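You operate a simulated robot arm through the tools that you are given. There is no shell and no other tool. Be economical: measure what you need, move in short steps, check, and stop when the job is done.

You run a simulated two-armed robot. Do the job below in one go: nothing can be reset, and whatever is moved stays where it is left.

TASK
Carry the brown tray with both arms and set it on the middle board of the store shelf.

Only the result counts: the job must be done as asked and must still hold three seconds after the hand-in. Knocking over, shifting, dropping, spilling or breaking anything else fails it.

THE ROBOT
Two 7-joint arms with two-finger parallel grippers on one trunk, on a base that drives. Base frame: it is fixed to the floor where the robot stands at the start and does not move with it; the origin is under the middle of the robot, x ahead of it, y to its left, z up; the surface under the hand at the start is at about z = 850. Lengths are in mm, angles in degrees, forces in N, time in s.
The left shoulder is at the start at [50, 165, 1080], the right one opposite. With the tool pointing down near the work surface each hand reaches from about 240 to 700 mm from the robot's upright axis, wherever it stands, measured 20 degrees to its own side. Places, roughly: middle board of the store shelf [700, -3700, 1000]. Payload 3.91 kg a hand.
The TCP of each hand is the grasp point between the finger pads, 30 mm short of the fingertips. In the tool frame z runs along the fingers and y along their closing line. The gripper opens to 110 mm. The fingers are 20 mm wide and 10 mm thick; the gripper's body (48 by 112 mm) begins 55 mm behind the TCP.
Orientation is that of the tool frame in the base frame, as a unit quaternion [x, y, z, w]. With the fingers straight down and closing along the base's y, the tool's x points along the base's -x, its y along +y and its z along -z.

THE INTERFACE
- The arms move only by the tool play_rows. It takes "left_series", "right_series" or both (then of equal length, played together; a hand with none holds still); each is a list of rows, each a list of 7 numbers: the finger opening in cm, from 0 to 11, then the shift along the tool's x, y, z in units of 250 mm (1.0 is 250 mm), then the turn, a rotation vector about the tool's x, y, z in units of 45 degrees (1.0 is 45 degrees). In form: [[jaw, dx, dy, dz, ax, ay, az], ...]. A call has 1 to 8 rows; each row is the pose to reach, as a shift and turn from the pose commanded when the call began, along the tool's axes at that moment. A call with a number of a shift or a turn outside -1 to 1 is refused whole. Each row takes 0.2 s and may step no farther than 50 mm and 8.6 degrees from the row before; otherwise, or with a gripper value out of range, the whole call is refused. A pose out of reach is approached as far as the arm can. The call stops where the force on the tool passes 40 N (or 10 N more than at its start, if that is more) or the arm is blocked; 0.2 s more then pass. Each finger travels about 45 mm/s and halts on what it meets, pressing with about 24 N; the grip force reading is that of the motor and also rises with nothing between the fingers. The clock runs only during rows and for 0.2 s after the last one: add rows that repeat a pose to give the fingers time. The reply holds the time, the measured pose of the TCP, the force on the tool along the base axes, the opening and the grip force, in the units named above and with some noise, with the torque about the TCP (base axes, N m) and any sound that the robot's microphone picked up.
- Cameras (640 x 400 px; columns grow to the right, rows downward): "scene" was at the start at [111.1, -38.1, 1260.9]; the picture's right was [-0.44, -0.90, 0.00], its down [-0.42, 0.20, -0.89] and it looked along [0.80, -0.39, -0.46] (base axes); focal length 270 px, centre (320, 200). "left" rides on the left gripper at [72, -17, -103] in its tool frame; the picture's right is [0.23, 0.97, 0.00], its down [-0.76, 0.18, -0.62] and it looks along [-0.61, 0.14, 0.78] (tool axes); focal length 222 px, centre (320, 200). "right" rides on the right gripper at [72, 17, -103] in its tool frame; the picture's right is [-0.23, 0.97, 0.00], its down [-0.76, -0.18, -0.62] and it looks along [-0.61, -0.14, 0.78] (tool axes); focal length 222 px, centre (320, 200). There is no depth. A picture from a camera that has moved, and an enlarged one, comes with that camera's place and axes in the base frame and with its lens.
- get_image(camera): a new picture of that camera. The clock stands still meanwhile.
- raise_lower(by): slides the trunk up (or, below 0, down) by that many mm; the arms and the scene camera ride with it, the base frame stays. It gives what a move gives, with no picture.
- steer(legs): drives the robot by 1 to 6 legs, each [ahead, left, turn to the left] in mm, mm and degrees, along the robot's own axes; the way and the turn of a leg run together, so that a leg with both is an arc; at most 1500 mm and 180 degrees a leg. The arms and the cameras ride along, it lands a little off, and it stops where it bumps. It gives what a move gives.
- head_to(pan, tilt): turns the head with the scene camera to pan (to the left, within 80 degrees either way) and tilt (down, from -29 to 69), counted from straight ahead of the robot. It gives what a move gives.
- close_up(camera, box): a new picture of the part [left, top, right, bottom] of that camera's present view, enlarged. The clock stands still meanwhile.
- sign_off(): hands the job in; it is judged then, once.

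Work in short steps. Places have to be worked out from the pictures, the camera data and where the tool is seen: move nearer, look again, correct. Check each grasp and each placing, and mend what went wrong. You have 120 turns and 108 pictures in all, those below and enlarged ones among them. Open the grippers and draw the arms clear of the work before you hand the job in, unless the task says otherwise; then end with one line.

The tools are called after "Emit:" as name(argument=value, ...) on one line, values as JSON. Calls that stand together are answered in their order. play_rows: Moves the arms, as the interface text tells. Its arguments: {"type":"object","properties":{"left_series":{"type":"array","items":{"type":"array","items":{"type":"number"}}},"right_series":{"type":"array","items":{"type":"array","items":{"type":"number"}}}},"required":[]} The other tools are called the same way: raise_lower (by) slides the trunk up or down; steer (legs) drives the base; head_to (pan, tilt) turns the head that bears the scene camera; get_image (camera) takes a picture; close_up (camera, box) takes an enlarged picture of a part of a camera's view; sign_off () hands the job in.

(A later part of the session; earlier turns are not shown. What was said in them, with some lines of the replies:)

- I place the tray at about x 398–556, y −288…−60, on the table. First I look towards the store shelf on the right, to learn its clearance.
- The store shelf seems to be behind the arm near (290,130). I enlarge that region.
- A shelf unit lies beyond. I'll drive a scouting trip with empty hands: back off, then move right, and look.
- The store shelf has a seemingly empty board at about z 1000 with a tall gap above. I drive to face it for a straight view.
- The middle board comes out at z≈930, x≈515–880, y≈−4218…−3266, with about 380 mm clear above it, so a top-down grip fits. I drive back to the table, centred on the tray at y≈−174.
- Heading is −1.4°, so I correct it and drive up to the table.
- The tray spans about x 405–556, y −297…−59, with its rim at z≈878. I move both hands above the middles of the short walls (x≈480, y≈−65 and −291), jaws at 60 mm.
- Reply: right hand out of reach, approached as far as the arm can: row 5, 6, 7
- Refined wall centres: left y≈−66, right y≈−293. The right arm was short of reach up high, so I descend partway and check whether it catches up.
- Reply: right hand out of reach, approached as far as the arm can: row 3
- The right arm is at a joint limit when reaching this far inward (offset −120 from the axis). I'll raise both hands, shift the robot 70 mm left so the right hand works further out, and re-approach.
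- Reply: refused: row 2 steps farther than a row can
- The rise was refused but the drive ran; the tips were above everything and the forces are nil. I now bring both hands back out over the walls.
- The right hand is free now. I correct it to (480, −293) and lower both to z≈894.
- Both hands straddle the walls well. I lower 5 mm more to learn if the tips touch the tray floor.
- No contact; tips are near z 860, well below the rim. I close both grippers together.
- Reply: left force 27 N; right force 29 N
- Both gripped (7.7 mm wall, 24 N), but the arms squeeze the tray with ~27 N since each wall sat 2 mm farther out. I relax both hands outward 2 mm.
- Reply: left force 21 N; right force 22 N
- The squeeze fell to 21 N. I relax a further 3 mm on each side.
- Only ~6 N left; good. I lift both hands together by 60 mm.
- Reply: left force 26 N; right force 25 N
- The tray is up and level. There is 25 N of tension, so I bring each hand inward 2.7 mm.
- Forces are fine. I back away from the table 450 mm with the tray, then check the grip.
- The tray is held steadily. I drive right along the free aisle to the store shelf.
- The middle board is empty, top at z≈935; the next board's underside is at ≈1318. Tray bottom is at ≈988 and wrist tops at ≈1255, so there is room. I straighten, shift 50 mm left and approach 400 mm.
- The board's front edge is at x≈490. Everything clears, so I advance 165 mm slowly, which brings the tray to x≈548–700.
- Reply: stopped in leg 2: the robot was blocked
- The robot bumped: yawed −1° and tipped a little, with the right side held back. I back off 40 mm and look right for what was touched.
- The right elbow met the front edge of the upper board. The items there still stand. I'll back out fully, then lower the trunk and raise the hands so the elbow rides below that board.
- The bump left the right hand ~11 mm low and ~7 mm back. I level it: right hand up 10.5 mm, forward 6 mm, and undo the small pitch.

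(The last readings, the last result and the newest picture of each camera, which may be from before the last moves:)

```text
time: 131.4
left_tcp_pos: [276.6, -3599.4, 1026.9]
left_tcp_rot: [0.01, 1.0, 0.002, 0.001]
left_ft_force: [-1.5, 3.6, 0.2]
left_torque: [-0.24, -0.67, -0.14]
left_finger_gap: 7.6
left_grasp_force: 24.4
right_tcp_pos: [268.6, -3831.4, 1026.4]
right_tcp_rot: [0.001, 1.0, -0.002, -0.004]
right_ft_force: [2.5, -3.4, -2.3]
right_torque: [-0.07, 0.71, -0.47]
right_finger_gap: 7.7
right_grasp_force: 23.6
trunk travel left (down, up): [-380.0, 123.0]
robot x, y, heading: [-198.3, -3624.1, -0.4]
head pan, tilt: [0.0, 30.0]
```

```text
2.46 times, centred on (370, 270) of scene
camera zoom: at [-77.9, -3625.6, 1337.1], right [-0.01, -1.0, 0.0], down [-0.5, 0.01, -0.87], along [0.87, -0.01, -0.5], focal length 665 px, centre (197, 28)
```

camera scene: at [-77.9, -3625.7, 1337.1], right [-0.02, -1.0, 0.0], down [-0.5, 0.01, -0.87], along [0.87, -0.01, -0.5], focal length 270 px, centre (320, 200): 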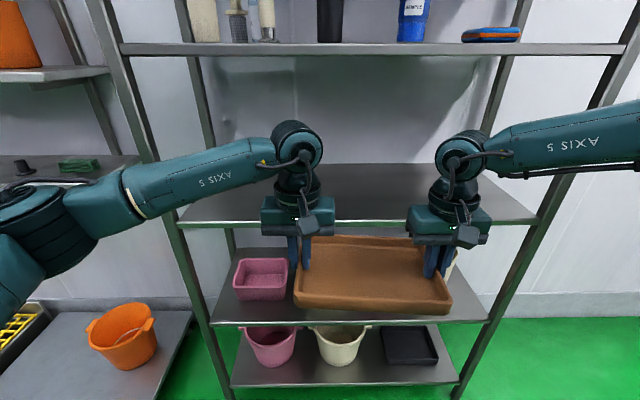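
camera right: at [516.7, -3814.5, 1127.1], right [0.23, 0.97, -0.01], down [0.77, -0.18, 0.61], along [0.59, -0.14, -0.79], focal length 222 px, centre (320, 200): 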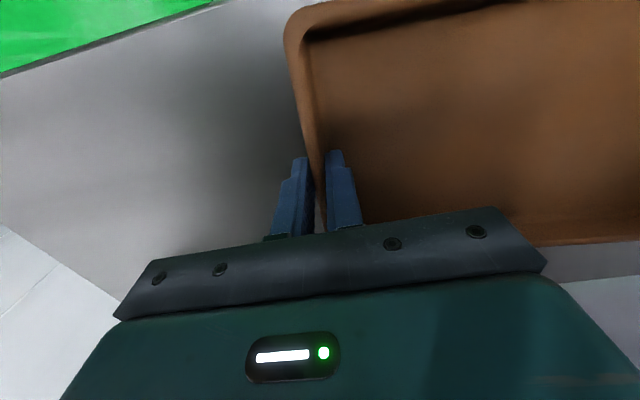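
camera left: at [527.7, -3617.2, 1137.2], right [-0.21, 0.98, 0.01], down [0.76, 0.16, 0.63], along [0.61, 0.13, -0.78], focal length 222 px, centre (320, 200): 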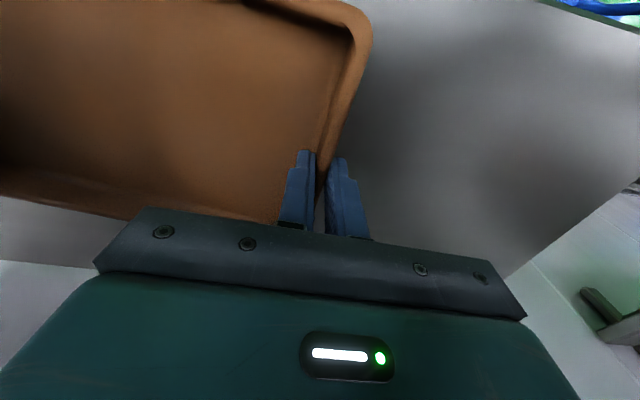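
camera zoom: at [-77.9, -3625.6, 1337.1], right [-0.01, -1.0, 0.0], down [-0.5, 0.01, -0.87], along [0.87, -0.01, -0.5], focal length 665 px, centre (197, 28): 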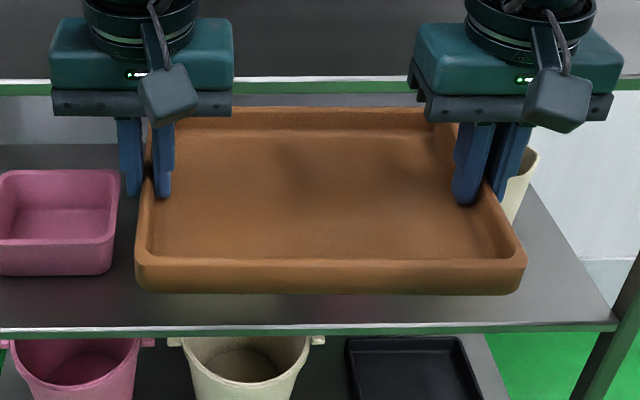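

Level again and firmly held. Now I straighten the heading and lower the trunk 170 mm, here in free space.

Emit:
steer(legs=[[0, 0, 0.8]])

Emit:
raise_lower(by=-170)

Emit:
play_rows(left_series=[[0, 0, 0, -0.06, 0, 0, 0], [0, 0, 0, -0.13, 0, 0, 0], [0, 0, 0, -0.2, 0, 0, 0], [0, 0, 0, -0.27, 0, 0, 0], [0, 0, 0, -0.34, 0, 0, 0], [0, 0, 0, -0.34, 0, 0, 0]], right_series=[[0, 0, 0, -0.06, 0, 0, 0], [0, 0, 0, -0.13, 0, 0, 0], [0, 0, 0, -0.2, 0, 0, 0], [0, 0, 0, -0.27, 0, 0, 0], [0, 0, 0, -0.34, 0, 0, 0], [0, 0, 0, -0.34, 0, 0, 0]])

Emit:
get_image(camera="scene")

```text
time: 132.1
left_tcp_pos: [274.8, -3591.7, 1027.4]
left_tcp_rot: [0.003, 1.0, 0.003, 0.002]
left_ft_force: [-1.8, 5.8, 1.0]
left_torque: [-0.28, -0.42, -0.08]
left_finger_gap: 7.9
left_grasp_force: 23.9
right_tcp_pos: [273.0, -3824.1, 1026.6]
right_tcp_rot: [-0.005, 1.0, -0.002, -0.002]
right_ft_force: [2.3, -6.5, -3.5]
right_torque: [-0.2, 0.41, -0.47]
right_finger_gap: 7.7
right_grasp_force: 24.3
trunk travel left (down, up): [-380.0, 123.0]
robot x, y, heading: [-198.7, -3626.0, -0.0]
head pan, tilt: [0.0, 30.0]
```

```text
time: 134.1
left_tcp_pos: [275.1, -3592.9, 857.4]
left_tcp_rot: [0.002, 1.0, 0.003, 0.001]
left_ft_force: [-2.1, 1.3, 0.6]
left_torque: [-0.37, 0.09, -0.09]
left_finger_gap: 8.0
left_grasp_force: 23.4
right_tcp_pos: [272.4, -3824.0, 856.8]
right_tcp_rot: [-0.005, 1.0, -0.001, -0.001]
right_ft_force: [2.8, -2.1, -2.6]
right_torque: [-0.18, -0.11, -0.49]
right_finger_gap: 7.6
right_grasp_force: 24.2
trunk travel left (down, up): [-210.0, 293.0]
robot x, y, heading: [-198.6, -3624.8, -0.2]
head pan, tilt: [0.0, 30.0]
```

```text
time: 135.5
left_tcp_pos: [274.9, -3591.8, 942.4]
left_tcp_rot: [0.002, 1.0, 0.003, 0.0]
left_ft_force: [-2.6, 8.1, 0.9]
left_torque: [-0.16, 0.01, -0.08]
left_finger_gap: 7.7
left_grasp_force: 23.8
right_tcp_pos: [272.7, -3823.2, 942.3]
right_tcp_rot: [-0.005, 1.0, -0.002, -0.003]
right_ft_force: [1.7, -8.5, -2.3]
right_torque: [-0.2, -0.02, -0.43]
right_finger_gap: 7.7
right_grasp_force: 23.6
trunk travel left (down, up): [-210.0, 293.0]
robot x, y, heading: [-196.4, -3623.3, 0.2]
head pan, tilt: [0.0, 30.0]
```

```text
77 pictures are left
camera scene: at [-78.0, -3624.0, 1167.1], right [0.0, -1.0, 0.0], down [-0.5, 0.0, -0.87], along [0.87, 0.0, -0.5], focal length 270 px, centre (320, 200)
```

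scene: 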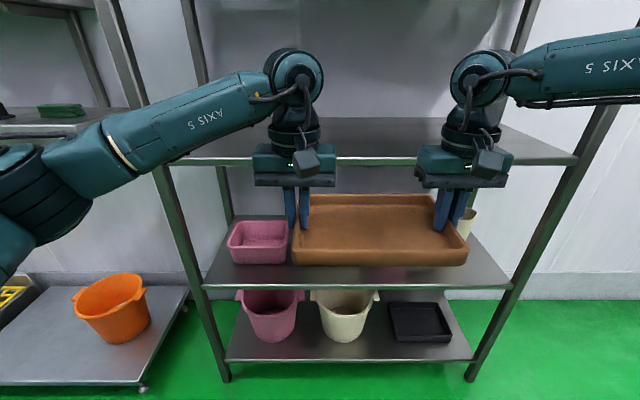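

That works in reach, and the board reads z≈940. I raise the hands another 80 mm and then look at the right elbow.

Emit:
play_rows(left_series=[[0, 0, 0, -0.06, 0, 0, 0], [0, 0, 0, -0.13, 0, 0, 0], [0, 0, 0, -0.2, 0, 0, 0], [0, 0, 0, -0.27, 0, 0, 0], [0, 0, 0, -0.32, 0, 0, 0], [0, 0, 0, -0.32, 0, 0, 0]], right_series=[[0, 0, 0, -0.06, 0, 0, 0], [0, 0, 0, -0.13, 0, 0, 0], [0, 0, 0, -0.2, 0, 0, 0], [0, 0, 0, -0.27, 0, 0, 0], [0, 0, 0, -0.32, 0, 0, 0], [0, 0, 0, -0.32, 0, 0, 0]])

Emit:
head_to(pan=-55, tilt=0)

Emit:
get_image(camera="scene")

Emit:
head_to(pan=55, tilt=0)

Emit:
get_image(camera="scene")

```text
time: 136.9
left_tcp_pos: [275.3, -3592.2, 1022.1]
left_tcp_rot: [0.001, 1.0, 0.004, 0.001]
left_ft_force: [-1.7, 18.7, -0.3]
left_torque: [0.12, -0.14, -0.01]
left_finger_gap: 7.7
left_grasp_force: 24.1
right_tcp_pos: [271.6, -3825.1, 1020.2]
right_tcp_rot: [-0.004, 1.0, -0.002, -0.001]
right_ft_force: [1.4, -18.8, -2.0]
right_torque: [-0.32, 0.15, -0.35]
right_finger_gap: 7.6
right_grasp_force: 24.4
trunk travel left (down, up): [-210.0, 293.0]
robot x, y, heading: [-200.0, -3626.1, -0.1]
head pan, tilt: [0.0, 30.0]
```

```text
time: 138.1
left_tcp_pos: [274.2, -3592.8, 1022.9]
left_tcp_rot: [0.002, 1.0, 0.005, 0.0]
left_ft_force: [-1.4, 20.9, -0.6]
left_torque: [0.13, -0.26, 0.07]
left_finger_gap: 7.7
left_grasp_force: 24.1
right_tcp_pos: [272.7, -3824.7, 1021.1]
right_tcp_rot: [-0.005, 1.0, -0.003, -0.001]
right_ft_force: [0.7, -21.0, -2.7]
right_torque: [-0.29, 0.24, -0.33]
right_finger_gap: 7.8
right_grasp_force: 23.9
trunk travel left (down, up): [-210.0, 293.0]
robot x, y, heading: [-197.8, -3627.5, -0.1]
head pan, tilt: [-55.0, 0.0]
```

```text
76 pictures are left
camera scene: at [-116.7, -3697.6, 1215.4], right [-0.82, -0.57, 0.0], down [0.0, 0.0, -1.0], along [0.57, -0.82, 0.0], focal length 270 px, centre (320, 200)
```

scene: 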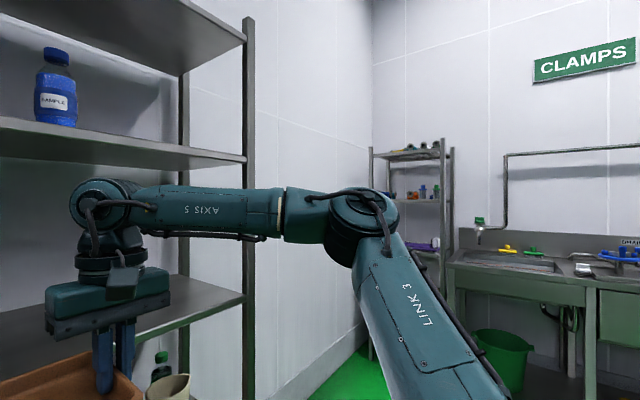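

```text
time: 140.0
left_tcp_pos: [275.8, -3592.4, 1022.0]
left_tcp_rot: [0.002, 1.0, 0.004, 0.0]
left_ft_force: [-0.8, 21.3, 0.5]
left_torque: [0.13, 0.01, 0.05]
left_finger_gap: 7.4
left_grasp_force: 23.7
right_tcp_pos: [272.8, -3824.1, 1019.6]
right_tcp_rot: [-0.004, 1.0, -0.003, -0.002]
right_ft_force: [0.3, -21.3, -2.0]
right_torque: [-0.3, -0.01, -0.28]
right_finger_gap: 7.7
right_grasp_force: 23.7
trunk travel left (down, up): [-210.0, 293.0]
robot x, y, heading: [-200.2, -3624.7, 0.1]
head pan, tilt: [55.0, 0.0]
```

```text
75 pictures are left
camera scene: at [-116.7, -3550.2, 1215.5], right [0.82, -0.57, 0.0], down [0.0, 0.0, -1.0], along [0.57, 0.82, 0.0], focal length 270 px, centre (320, 200)
```

scene: 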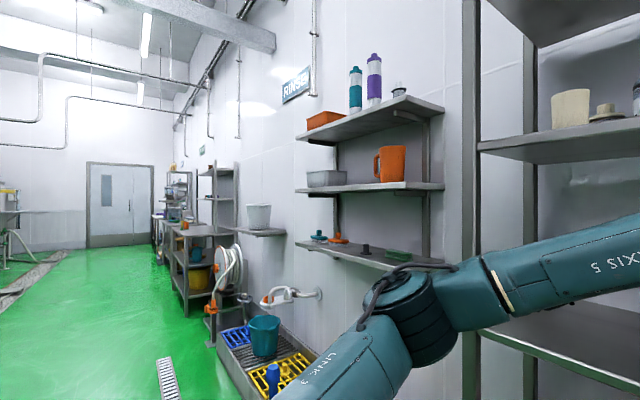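

The right elbow now tops out at z≈1233, below the upper board. But the left elbow (≈[194, −3317]) would graze the left post, so I relax the 21 N squeeze, shift 80 mm right and advance 200 mm.

Emit:
play_rows(left_series=[[0, 0, 0.004, 0, 0, 0, 0], [0, 0, 0.008, 0, 0, 0, 0], [0, 0, 0.008, 0, 0, 0, 0]], right_series=[[0, 0, -0.004, 0, 0, 0, 0], [0, 0, -0.008, 0, 0, 0, 0], [0, 0, -0.008, 0, 0, 0, 0]])

Emit:
steer(legs=[[0, -80, 0], [200, 0, 0]])

Emit:
get_image(camera="scene")

Emit:
head_to(pan=0, tilt=10)

Emit:
get_image(camera="scene")

```text
time: 140.8
left_tcp_pos: [274.9, -3591.8, 1022.3]
left_tcp_rot: [0.004, 1.0, 0.003, 0.001]
left_ft_force: [-1.3, 3.3, 0.9]
left_torque: [-0.17, 0.46, 0.26]
left_finger_gap: 7.8
left_grasp_force: 24.1
right_tcp_pos: [273.3, -3824.1, 1019.7]
right_tcp_rot: [-0.006, 1.0, 0.0, -0.002]
right_ft_force: [0.8, -3.0, -3.3]
right_torque: [-0.24, -0.44, -0.35]
right_finger_gap: 7.8
right_grasp_force: 23.6
trunk travel left (down, up): [-210.0, 293.0]
robot x, y, heading: [-201.8, -3625.3, -0.1]
head pan, tilt: [55.0, 0.0]
```

```text
time: 143.3
left_tcp_pos: [475.8, -3672.3, 1020.9]
left_tcp_rot: [0.003, 1.0, 0.0, 0.001]
left_ft_force: [-1.1, -22.7, 0.4]
left_torque: [-0.65, 0.16, 0.11]
left_finger_gap: 7.7
left_grasp_force: 24.0
right_tcp_pos: [473.8, -3905.3, 1021.0]
right_tcp_rot: [-0.005, 1.0, 0.0, -0.002]
right_ft_force: [1.0, 23.5, -2.7]
right_torque: [0.32, -0.12, -0.28]
right_finger_gap: 7.5
right_grasp_force: 24.3
trunk travel left (down, up): [-210.0, 293.0]
robot x, y, heading: [0.8, -3704.5, -0.0]
head pan, tilt: [55.0, 0.0]
```

```text
74 pictures are left
camera scene: at [83.6, -3630.2, 1215.4], right [0.82, -0.57, 0.0], down [0.0, 0.0, -1.0], along [0.57, 0.82, 0.0], focal length 270 px, centre (320, 200)
```

scene: 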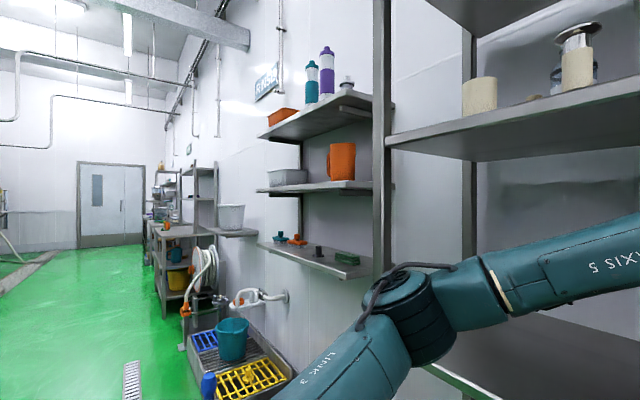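

```text
time: 144.6
left_tcp_pos: [474.7, -3672.0, 1022.6]
left_tcp_rot: [0.003, 1.0, 0.001, 0.002]
left_ft_force: [-1.8, -1.9, 0.4]
left_torque: [-0.16, 0.0, 0.16]
left_finger_gap: 7.6
left_grasp_force: 23.6
right_tcp_pos: [471.7, -3903.8, 1020.6]
right_tcp_rot: [-0.005, 1.0, -0.001, -0.002]
right_ft_force: [0.8, 1.4, -2.2]
right_torque: [-0.1, 0.01, -0.35]
right_finger_gap: 7.7
right_grasp_force: 23.8
trunk travel left (down, up): [-210.0, 293.0]
robot x, y, heading: [1.0, -3707.5, 0.2]
head pan, tilt: [0.0, 10.0]
```

```text
73 pictures are left
camera scene: at [124.5, -3703.8, 1199.5], right [0.0, -1.0, 0.0], down [-0.17, 0.0, -0.98], along [0.98, 0.0, -0.17], focal length 270 px, centre (320, 200)
```

scene: 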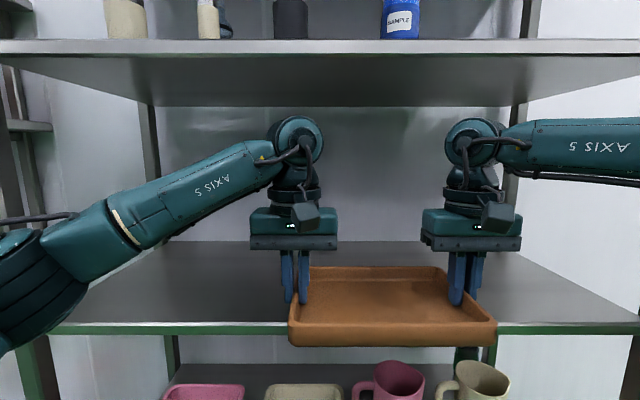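

Left elbow will pass ~75 mm inside the post, and the tray is ~30 mm above the board. I advance the last 150 mm.

Emit:
steer(legs=[[90, 0, 0], [60, 0, 0]])

Emit:
get_image(camera="scene")

Emit:
get_image(camera="left")

```text
time: 146.3
left_tcp_pos: [626.0, -3672.0, 1022.9]
left_tcp_rot: [0.003, 1.0, 0.001, 0.001]
left_ft_force: [-1.7, -2.9, 0.0]
left_torque: [-0.22, -0.01, 0.12]
left_finger_gap: 7.5
left_grasp_force: 23.8
right_tcp_pos: [622.8, -3904.8, 1020.4]
right_tcp_rot: [-0.005, 1.0, 0.0, -0.002]
right_ft_force: [1.3, 3.2, -1.9]
right_torque: [-0.08, 0.02, -0.38]
right_finger_gap: 7.7
right_grasp_force: 23.8
trunk travel left (down, up): [-210.0, 293.0]
robot x, y, heading: [153.6, -3706.5, 0.1]
head pan, tilt: [0.0, 10.0]
```

```text
72 pictures are left
camera scene: at [275.0, -3703.9, 1199.4], right [0.0, -1.0, 0.0], down [-0.17, 0.0, -0.98], along [0.98, 0.0, -0.17], focal length 270 px, centre (320, 200)
```

scene: 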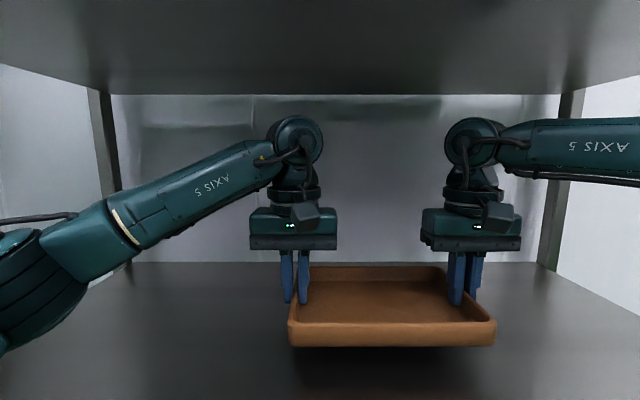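

```text
71 pictures are left
camera left: at [551.7, -3688.6, 1124.9], right [-0.22, 0.98, 0.0], down [0.76, 0.17, 0.63], along [0.61, 0.14, -0.78], focal length 222 px, centre (320, 200)
```

left: 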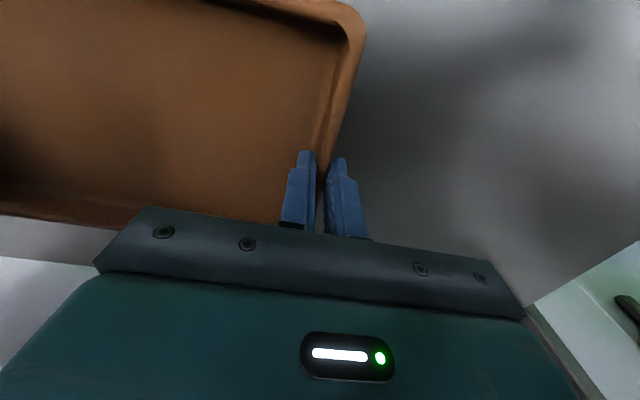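

No bump; the tray is over the board. I lower both hands together in small steps, 20 mm first.

Emit:
play_rows(left_series=[[0, 0, 0, 0.02, 0, 0, 0], [0, 0, 0, 0.04, 0, 0, 0], [0, 0, 0, 0.06, 0, 0, 0], [0, 0, 0, 0.08, 0, 0, 0]], right_series=[[0, 0, 0, 0.018, 0, 0, 0], [0, 0, 0, 0.036, 0, 0, 0], [0, 0, 0, 0.054, 0, 0, 0], [0, 0, 0, 0.074, 0, 0, 0]])

Emit:
get_image(camera="scene")

```text
time: 147.3
left_tcp_pos: [625.0, -3672.9, 1001.7]
left_tcp_rot: [0.002, 1.0, 0.0, 0.002]
left_ft_force: [-1.6, -0.3, 1.7]
left_torque: [-0.34, 0.0, 0.1]
left_finger_gap: 7.8
left_grasp_force: 24.1
right_tcp_pos: [623.8, -3904.2, 1002.4]
right_tcp_rot: [-0.005, 1.0, 0.001, -0.002]
right_ft_force: [0.7, 0.4, -3.2]
right_torque: [-0.29, -0.03, -0.37]
right_finger_gap: 7.8
right_grasp_force: 24.6
trunk travel left (down, up): [-210.0, 293.0]
robot x, y, heading: [153.2, -3705.0, -0.1]
head pan, tilt: [0.0, 10.0]
```

```text
70 pictures are left
camera scene: at [274.6, -3703.9, 1199.5], right [0.0, -1.0, 0.0], down [-0.17, 0.0, -0.98], along [0.98, 0.0, -0.17], focal length 270 px, centre (320, 200)
```

scene: 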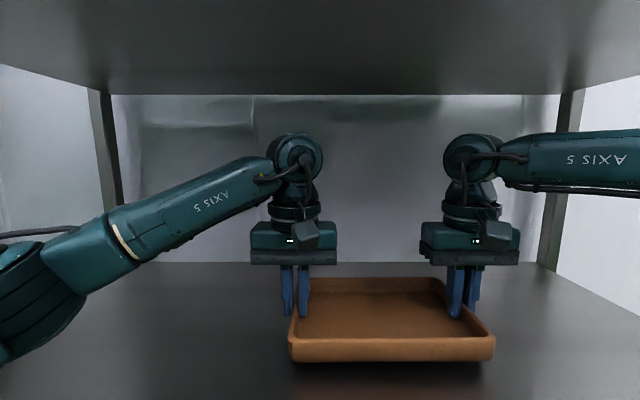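

Still in the air by a little. I keep lowering in 2.5 mm steps and watch the force.

Emit:
play_rows(left_series=[[0, 0, 0, 0.01, 0, 0, 0], [0, 0, 0, 0.02, 0, 0, 0], [0, 0, 0, 0.03, 0, 0, 0], [0, 0, 0, 0.04, 0, 0, 0]], right_series=[[0, 0, 0, 0.01, 0, 0, 0], [0, 0, 0, 0.02, 0, 0, 0], [0, 0, 0, 0.03, 0, 0, 0], [0, 0, 0, 0.04, 0, 0, 0]])

Emit:
close_up(camera="scene", box=[240, 240, 540, 400])

```text
time: 148.3
left_tcp_pos: [624.2, -3672.7, 992.0]
left_tcp_rot: [0.003, 1.0, 0.0, 0.002]
left_ft_force: [-0.9, -2.0, 0.8]
left_torque: [-0.34, 0.02, 0.13]
left_finger_gap: 7.7
left_grasp_force: 24.0
right_tcp_pos: [622.5, -3903.1, 992.3]
right_tcp_rot: [-0.005, 1.0, 0.0, -0.003]
right_ft_force: [0.8, 1.5, -4.4]
right_torque: [-0.3, -0.02, -0.34]
right_finger_gap: 8.0
right_grasp_force: 24.2
trunk travel left (down, up): [-210.0, 293.0]
robot x, y, heading: [154.3, -3705.3, -0.0]
head pan, tilt: [0.0, 10.0]
```

```text
2.13 times, centred on (390, 320) of scene
camera zoom: at [274.6, -3703.9, 1199.5], right [0.0, -1.0, 0.0], down [-0.17, 0.0, -0.98], along [0.98, 0.0, -0.17], focal length 576 px, centre (171, -56)
```

zoom: 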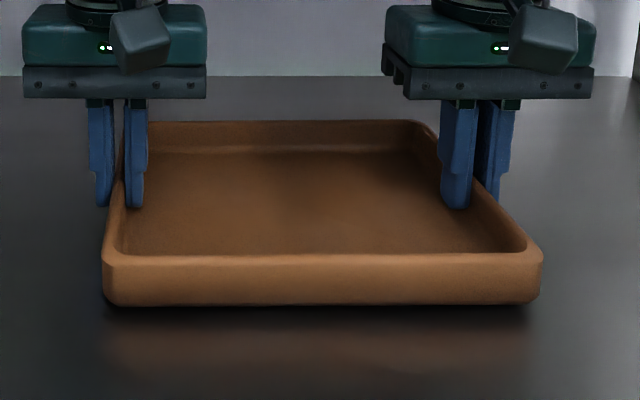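

A small gap and shadow remain under the tray. I go down a further 12 mm in 1.5 mm steps.

Emit:
play_rows(left_series=[[0, 0, 0, 0.006, 0, 0, 0], [0, 0, 0, 0.012, 0, 0, 0], [0, 0, 0, 0.018, 0, 0, 0], [0, 0, 0, 0.024, 0, 0, 0], [0, 0, 0, 0.03, 0, 0, 0], [0, 0, 0, 0.036, 0, 0, 0], [0, 0, 0, 0.042, 0, 0, 0], [0, 0, 0, 0.048, 0, 0, 0]], right_series=[[0, 0, 0, 0.006, 0, 0, 0], [0, 0, 0, 0.012, 0, 0, 0], [0, 0, 0, 0.018, 0, 0, 0], [0, 0, 0, 0.024, 0, 0, 0], [0, 0, 0, 0.03, 0, 0, 0], [0, 0, 0, 0.036, 0, 0, 0], [0, 0, 0, 0.042, 0, 0, 0], [0, 0, 0, 0.048, 0, 0, 0]])

Emit:
close_up(camera="scene", box=[240, 240, 540, 400])

```text
time: 150.0
left_tcp_pos: [624.4, -3671.9, 986.7]
left_tcp_rot: [0.003, 1.0, -0.003, 0.007]
left_ft_force: [-2.0, 1.8, 14.1]
left_torque: [0.27, 0.94, 0.07]
left_finger_gap: 7.7
left_grasp_force: 24.2
right_tcp_pos: [621.5, -3904.1, 986.4]
right_tcp_rot: [-0.004, 1.0, 0.002, 0.005]
right_ft_force: [-3.3, -2.9, 14.3]
right_torque: [-0.14, 0.92, -0.23]
right_finger_gap: 7.9
right_grasp_force: 23.9
trunk travel left (down, up): [-210.0, 293.0]
robot x, y, heading: [155.4, -3705.2, -0.1]
head pan, tilt: [0.0, 10.0]
stopped in row 8 (left hand): the force on the tool passed its limit at 41 N (the readings are from after the stop); the commanded pose is now the measured one
```

```text
2.13 times, centred on (390, 320) of scene
camera zoom: at [272.4, -3703.8, 1199.2], right [0.0, -1.0, 0.0], down [-0.17, 0.0, -0.99], along [0.99, 0.0, -0.17], focal length 576 px, centre (171, -56)
```

zoom: 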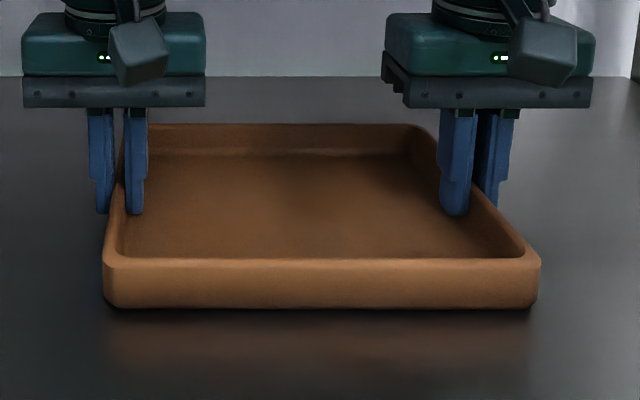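

The tray sits on the board (both hands feel upward force). I open both grippers to 50 mm in place.

Emit:
play_rows(left_series=[[1, 0, 0, -0.004, 0, 0, 0], [2, 0, 0, -0.004, 0, 0, 0], [3.5, 0, 0, -0.004, 0, 0, 0], [5, 0, 0, -0.004, 0, 0, 0], [5, 0, 0, -0.004, 0, 0, 0]], right_series=[[1, 0, 0, -0.004, 0, 0, 0], [2, 0, 0, -0.004, 0, 0, 0], [3.5, 0, 0, -0.004, 0, 0, 0], [5, 0, 0, -0.004, 0, 0, 0], [5, 0, 0, -0.004, 0, 0, 0]])

Emit:
close_up(camera="scene", box=[240, 240, 540, 400])

```text
time: 151.2
left_tcp_pos: [625.7, -3671.8, 986.9]
left_tcp_rot: [0.001, 1.0, -0.003, 0.007]
left_ft_force: [1.7, 7.4, 15.4]
left_torque: [-0.18, 0.07, -0.01]
left_finger_gap: 46.4
left_grasp_force: 0.0
right_tcp_pos: [623.1, -3904.5, 986.3]
right_tcp_rot: [-0.005, 1.0, 0.001, 0.004]
right_ft_force: [0.6, -5.0, 10.9]
right_torque: [0.11, 0.09, 0.03]
right_finger_gap: 47.4
right_grasp_force: 0.0
trunk travel left (down, up): [-210.0, 293.0]
robot x, y, heading: [152.9, -3701.8, 0.1]
head pan, tilt: [0.0, 10.0]
```

```text
2.13 times, centred on (390, 320) of scene
camera zoom: at [273.0, -3703.5, 1199.8], right [0.0, -1.0, 0.0], down [-0.17, 0.0, -0.99], along [0.99, 0.0, -0.17], focal length 576 px, centre (171, -56)
```

zoom: 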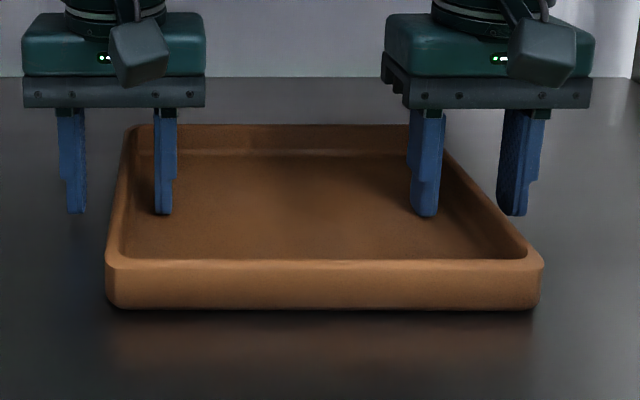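

Released; the tray stays flat. I raise both hands 50 mm straight up.

Emit:
play_rows(left_series=[[5, 0, 0, -0.02, 0, 0, 0], [5, 0, 0, -0.05, 0, 0, 0], [5, 0, 0, -0.1, 0, 0, 0], [5, 0, 0, -0.15, 0, 0, 0], [5, 0, 0, -0.2, 0, 0, 0]], right_series=[[5, 0, 0, -0.02, 0, 0, 0], [5, 0, 0, -0.05, 0, 0, 0], [5, 0, 0, -0.1, 0, 0, 0], [5, 0, 0, -0.15, 0, 0, 0], [5, 0, 0, -0.2, 0, 0, 0]])

Emit:
get_image(camera="scene")

```text
time: 152.4
left_tcp_pos: [625.5, -3672.6, 1035.5]
left_tcp_rot: [0.002, 1.0, -0.002, 0.005]
left_ft_force: [0.0, -0.4, -0.3]
left_torque: [0.0, -0.03, -0.02]
left_finger_gap: 50.0
left_grasp_force: 0.1
right_tcp_pos: [623.3, -3905.4, 1037.5]
right_tcp_rot: [-0.005, 1.0, 0.001, 0.002]
right_ft_force: [-0.3, -0.3, 0.6]
right_torque: [0.03, 0.0, 0.02]
right_finger_gap: 50.1
right_grasp_force: 0.1
trunk travel left (down, up): [-210.0, 293.0]
robot x, y, heading: [153.1, -3707.0, 0.1]
head pan, tilt: [0.0, 10.0]
```

```text
66 pictures are left
camera scene: at [274.4, -3704.0, 1199.5], right [0.0, -1.0, 0.0], down [-0.17, 0.0, -0.98], along [0.98, 0.0, -0.17], focal length 270 px, centre (320, 200)
```

scene: 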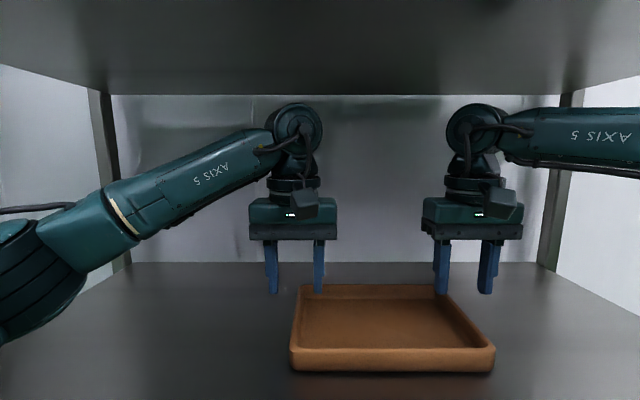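

The hands are clear above the rim. I back the robot straight out.

Emit:
steer(legs=[[-150, 0, 0], [-350, 0, 0]])

Emit:
get_image(camera="scene")

```text
time: 155.6
left_tcp_pos: [127.3, -3672.8, 1035.8]
left_tcp_rot: [0.002, 1.0, -0.002, 0.004]
left_ft_force: [-0.2, 0.5, -0.5]
left_torque: [0.03, -0.02, -0.02]
left_finger_gap: 50.2
left_grasp_force: 0.1
right_tcp_pos: [124.7, -3903.8, 1035.3]
right_tcp_rot: [-0.005, 1.0, 0.0, 0.002]
right_ft_force: [0.1, 0.1, -0.3]
right_torque: [0.0, -0.05, 0.04]
right_finger_gap: 50.0
right_grasp_force: 0.1
trunk travel left (down, up): [-210.0, 293.0]
robot x, y, heading: [-346.7, -3705.7, -0.1]
head pan, tilt: [0.0, 10.0]
```

```text
65 pictures are left
camera scene: at [-224.5, -3703.4, 1199.5], right [0.0, -1.0, 0.0], down [-0.17, 0.0, -0.98], along [0.98, 0.0, -0.17], focal length 270 px, centre (320, 200)
```

scene: 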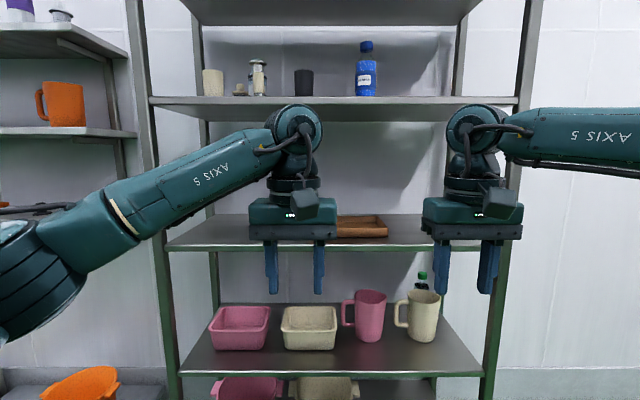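

The tray rests wholly on the middle board and everything else stands as before. I open the grippers fully, then hand in.

Emit:
play_rows(left_series=[[11, 0, 0, 0, 0, 0, 0], [11, 0, 0, 0, 0, 0, 0], [11, 0, 0, 0, 0, 0, 0], [11, 0, 0, 0, 0, 0, 0]], right_series=[[11, 0, 0, 0, 0, 0, 0], [11, 0, 0, 0, 0, 0, 0], [11, 0, 0, 0, 0, 0, 0], [11, 0, 0, 0, 0, 0, 0]])

Emit:
sign_off()

```text
time: 156.6
left_tcp_pos: [128.4, -3671.4, 1034.3]
left_tcp_rot: [0.001, 1.0, -0.002, 0.005]
left_ft_force: [0.6, 0.9, -0.6]
left_torque: [-0.01, -0.01, 0.03]
left_finger_gap: 109.8
left_grasp_force: 0.1
right_tcp_pos: [125.0, -3904.1, 1036.2]
right_tcp_rot: [-0.005, 1.0, 0.001, 0.003]
right_ft_force: [-0.5, -0.5, -0.5]
right_torque: [-0.01, 0.0, 0.02]
right_finger_gap: 110.0
right_grasp_force: 0.1
trunk travel left (down, up): [-210.0, 293.0]
robot x, y, heading: [-346.4, -3702.5, -0.0]
head pan, tilt: [0.0, 10.0]
```

```text
The job is handed in.
```

The brown tray was carried with both arms and now sits flat on the middle board of the store shelf, released and with the arms clear; on the first try the right elbow bumped the upper board's front edge, and the items I could see there afterwards were still upright and looked unmoved, though the blue-and-orange one on the right was hidden behind the wrist in the last picture.
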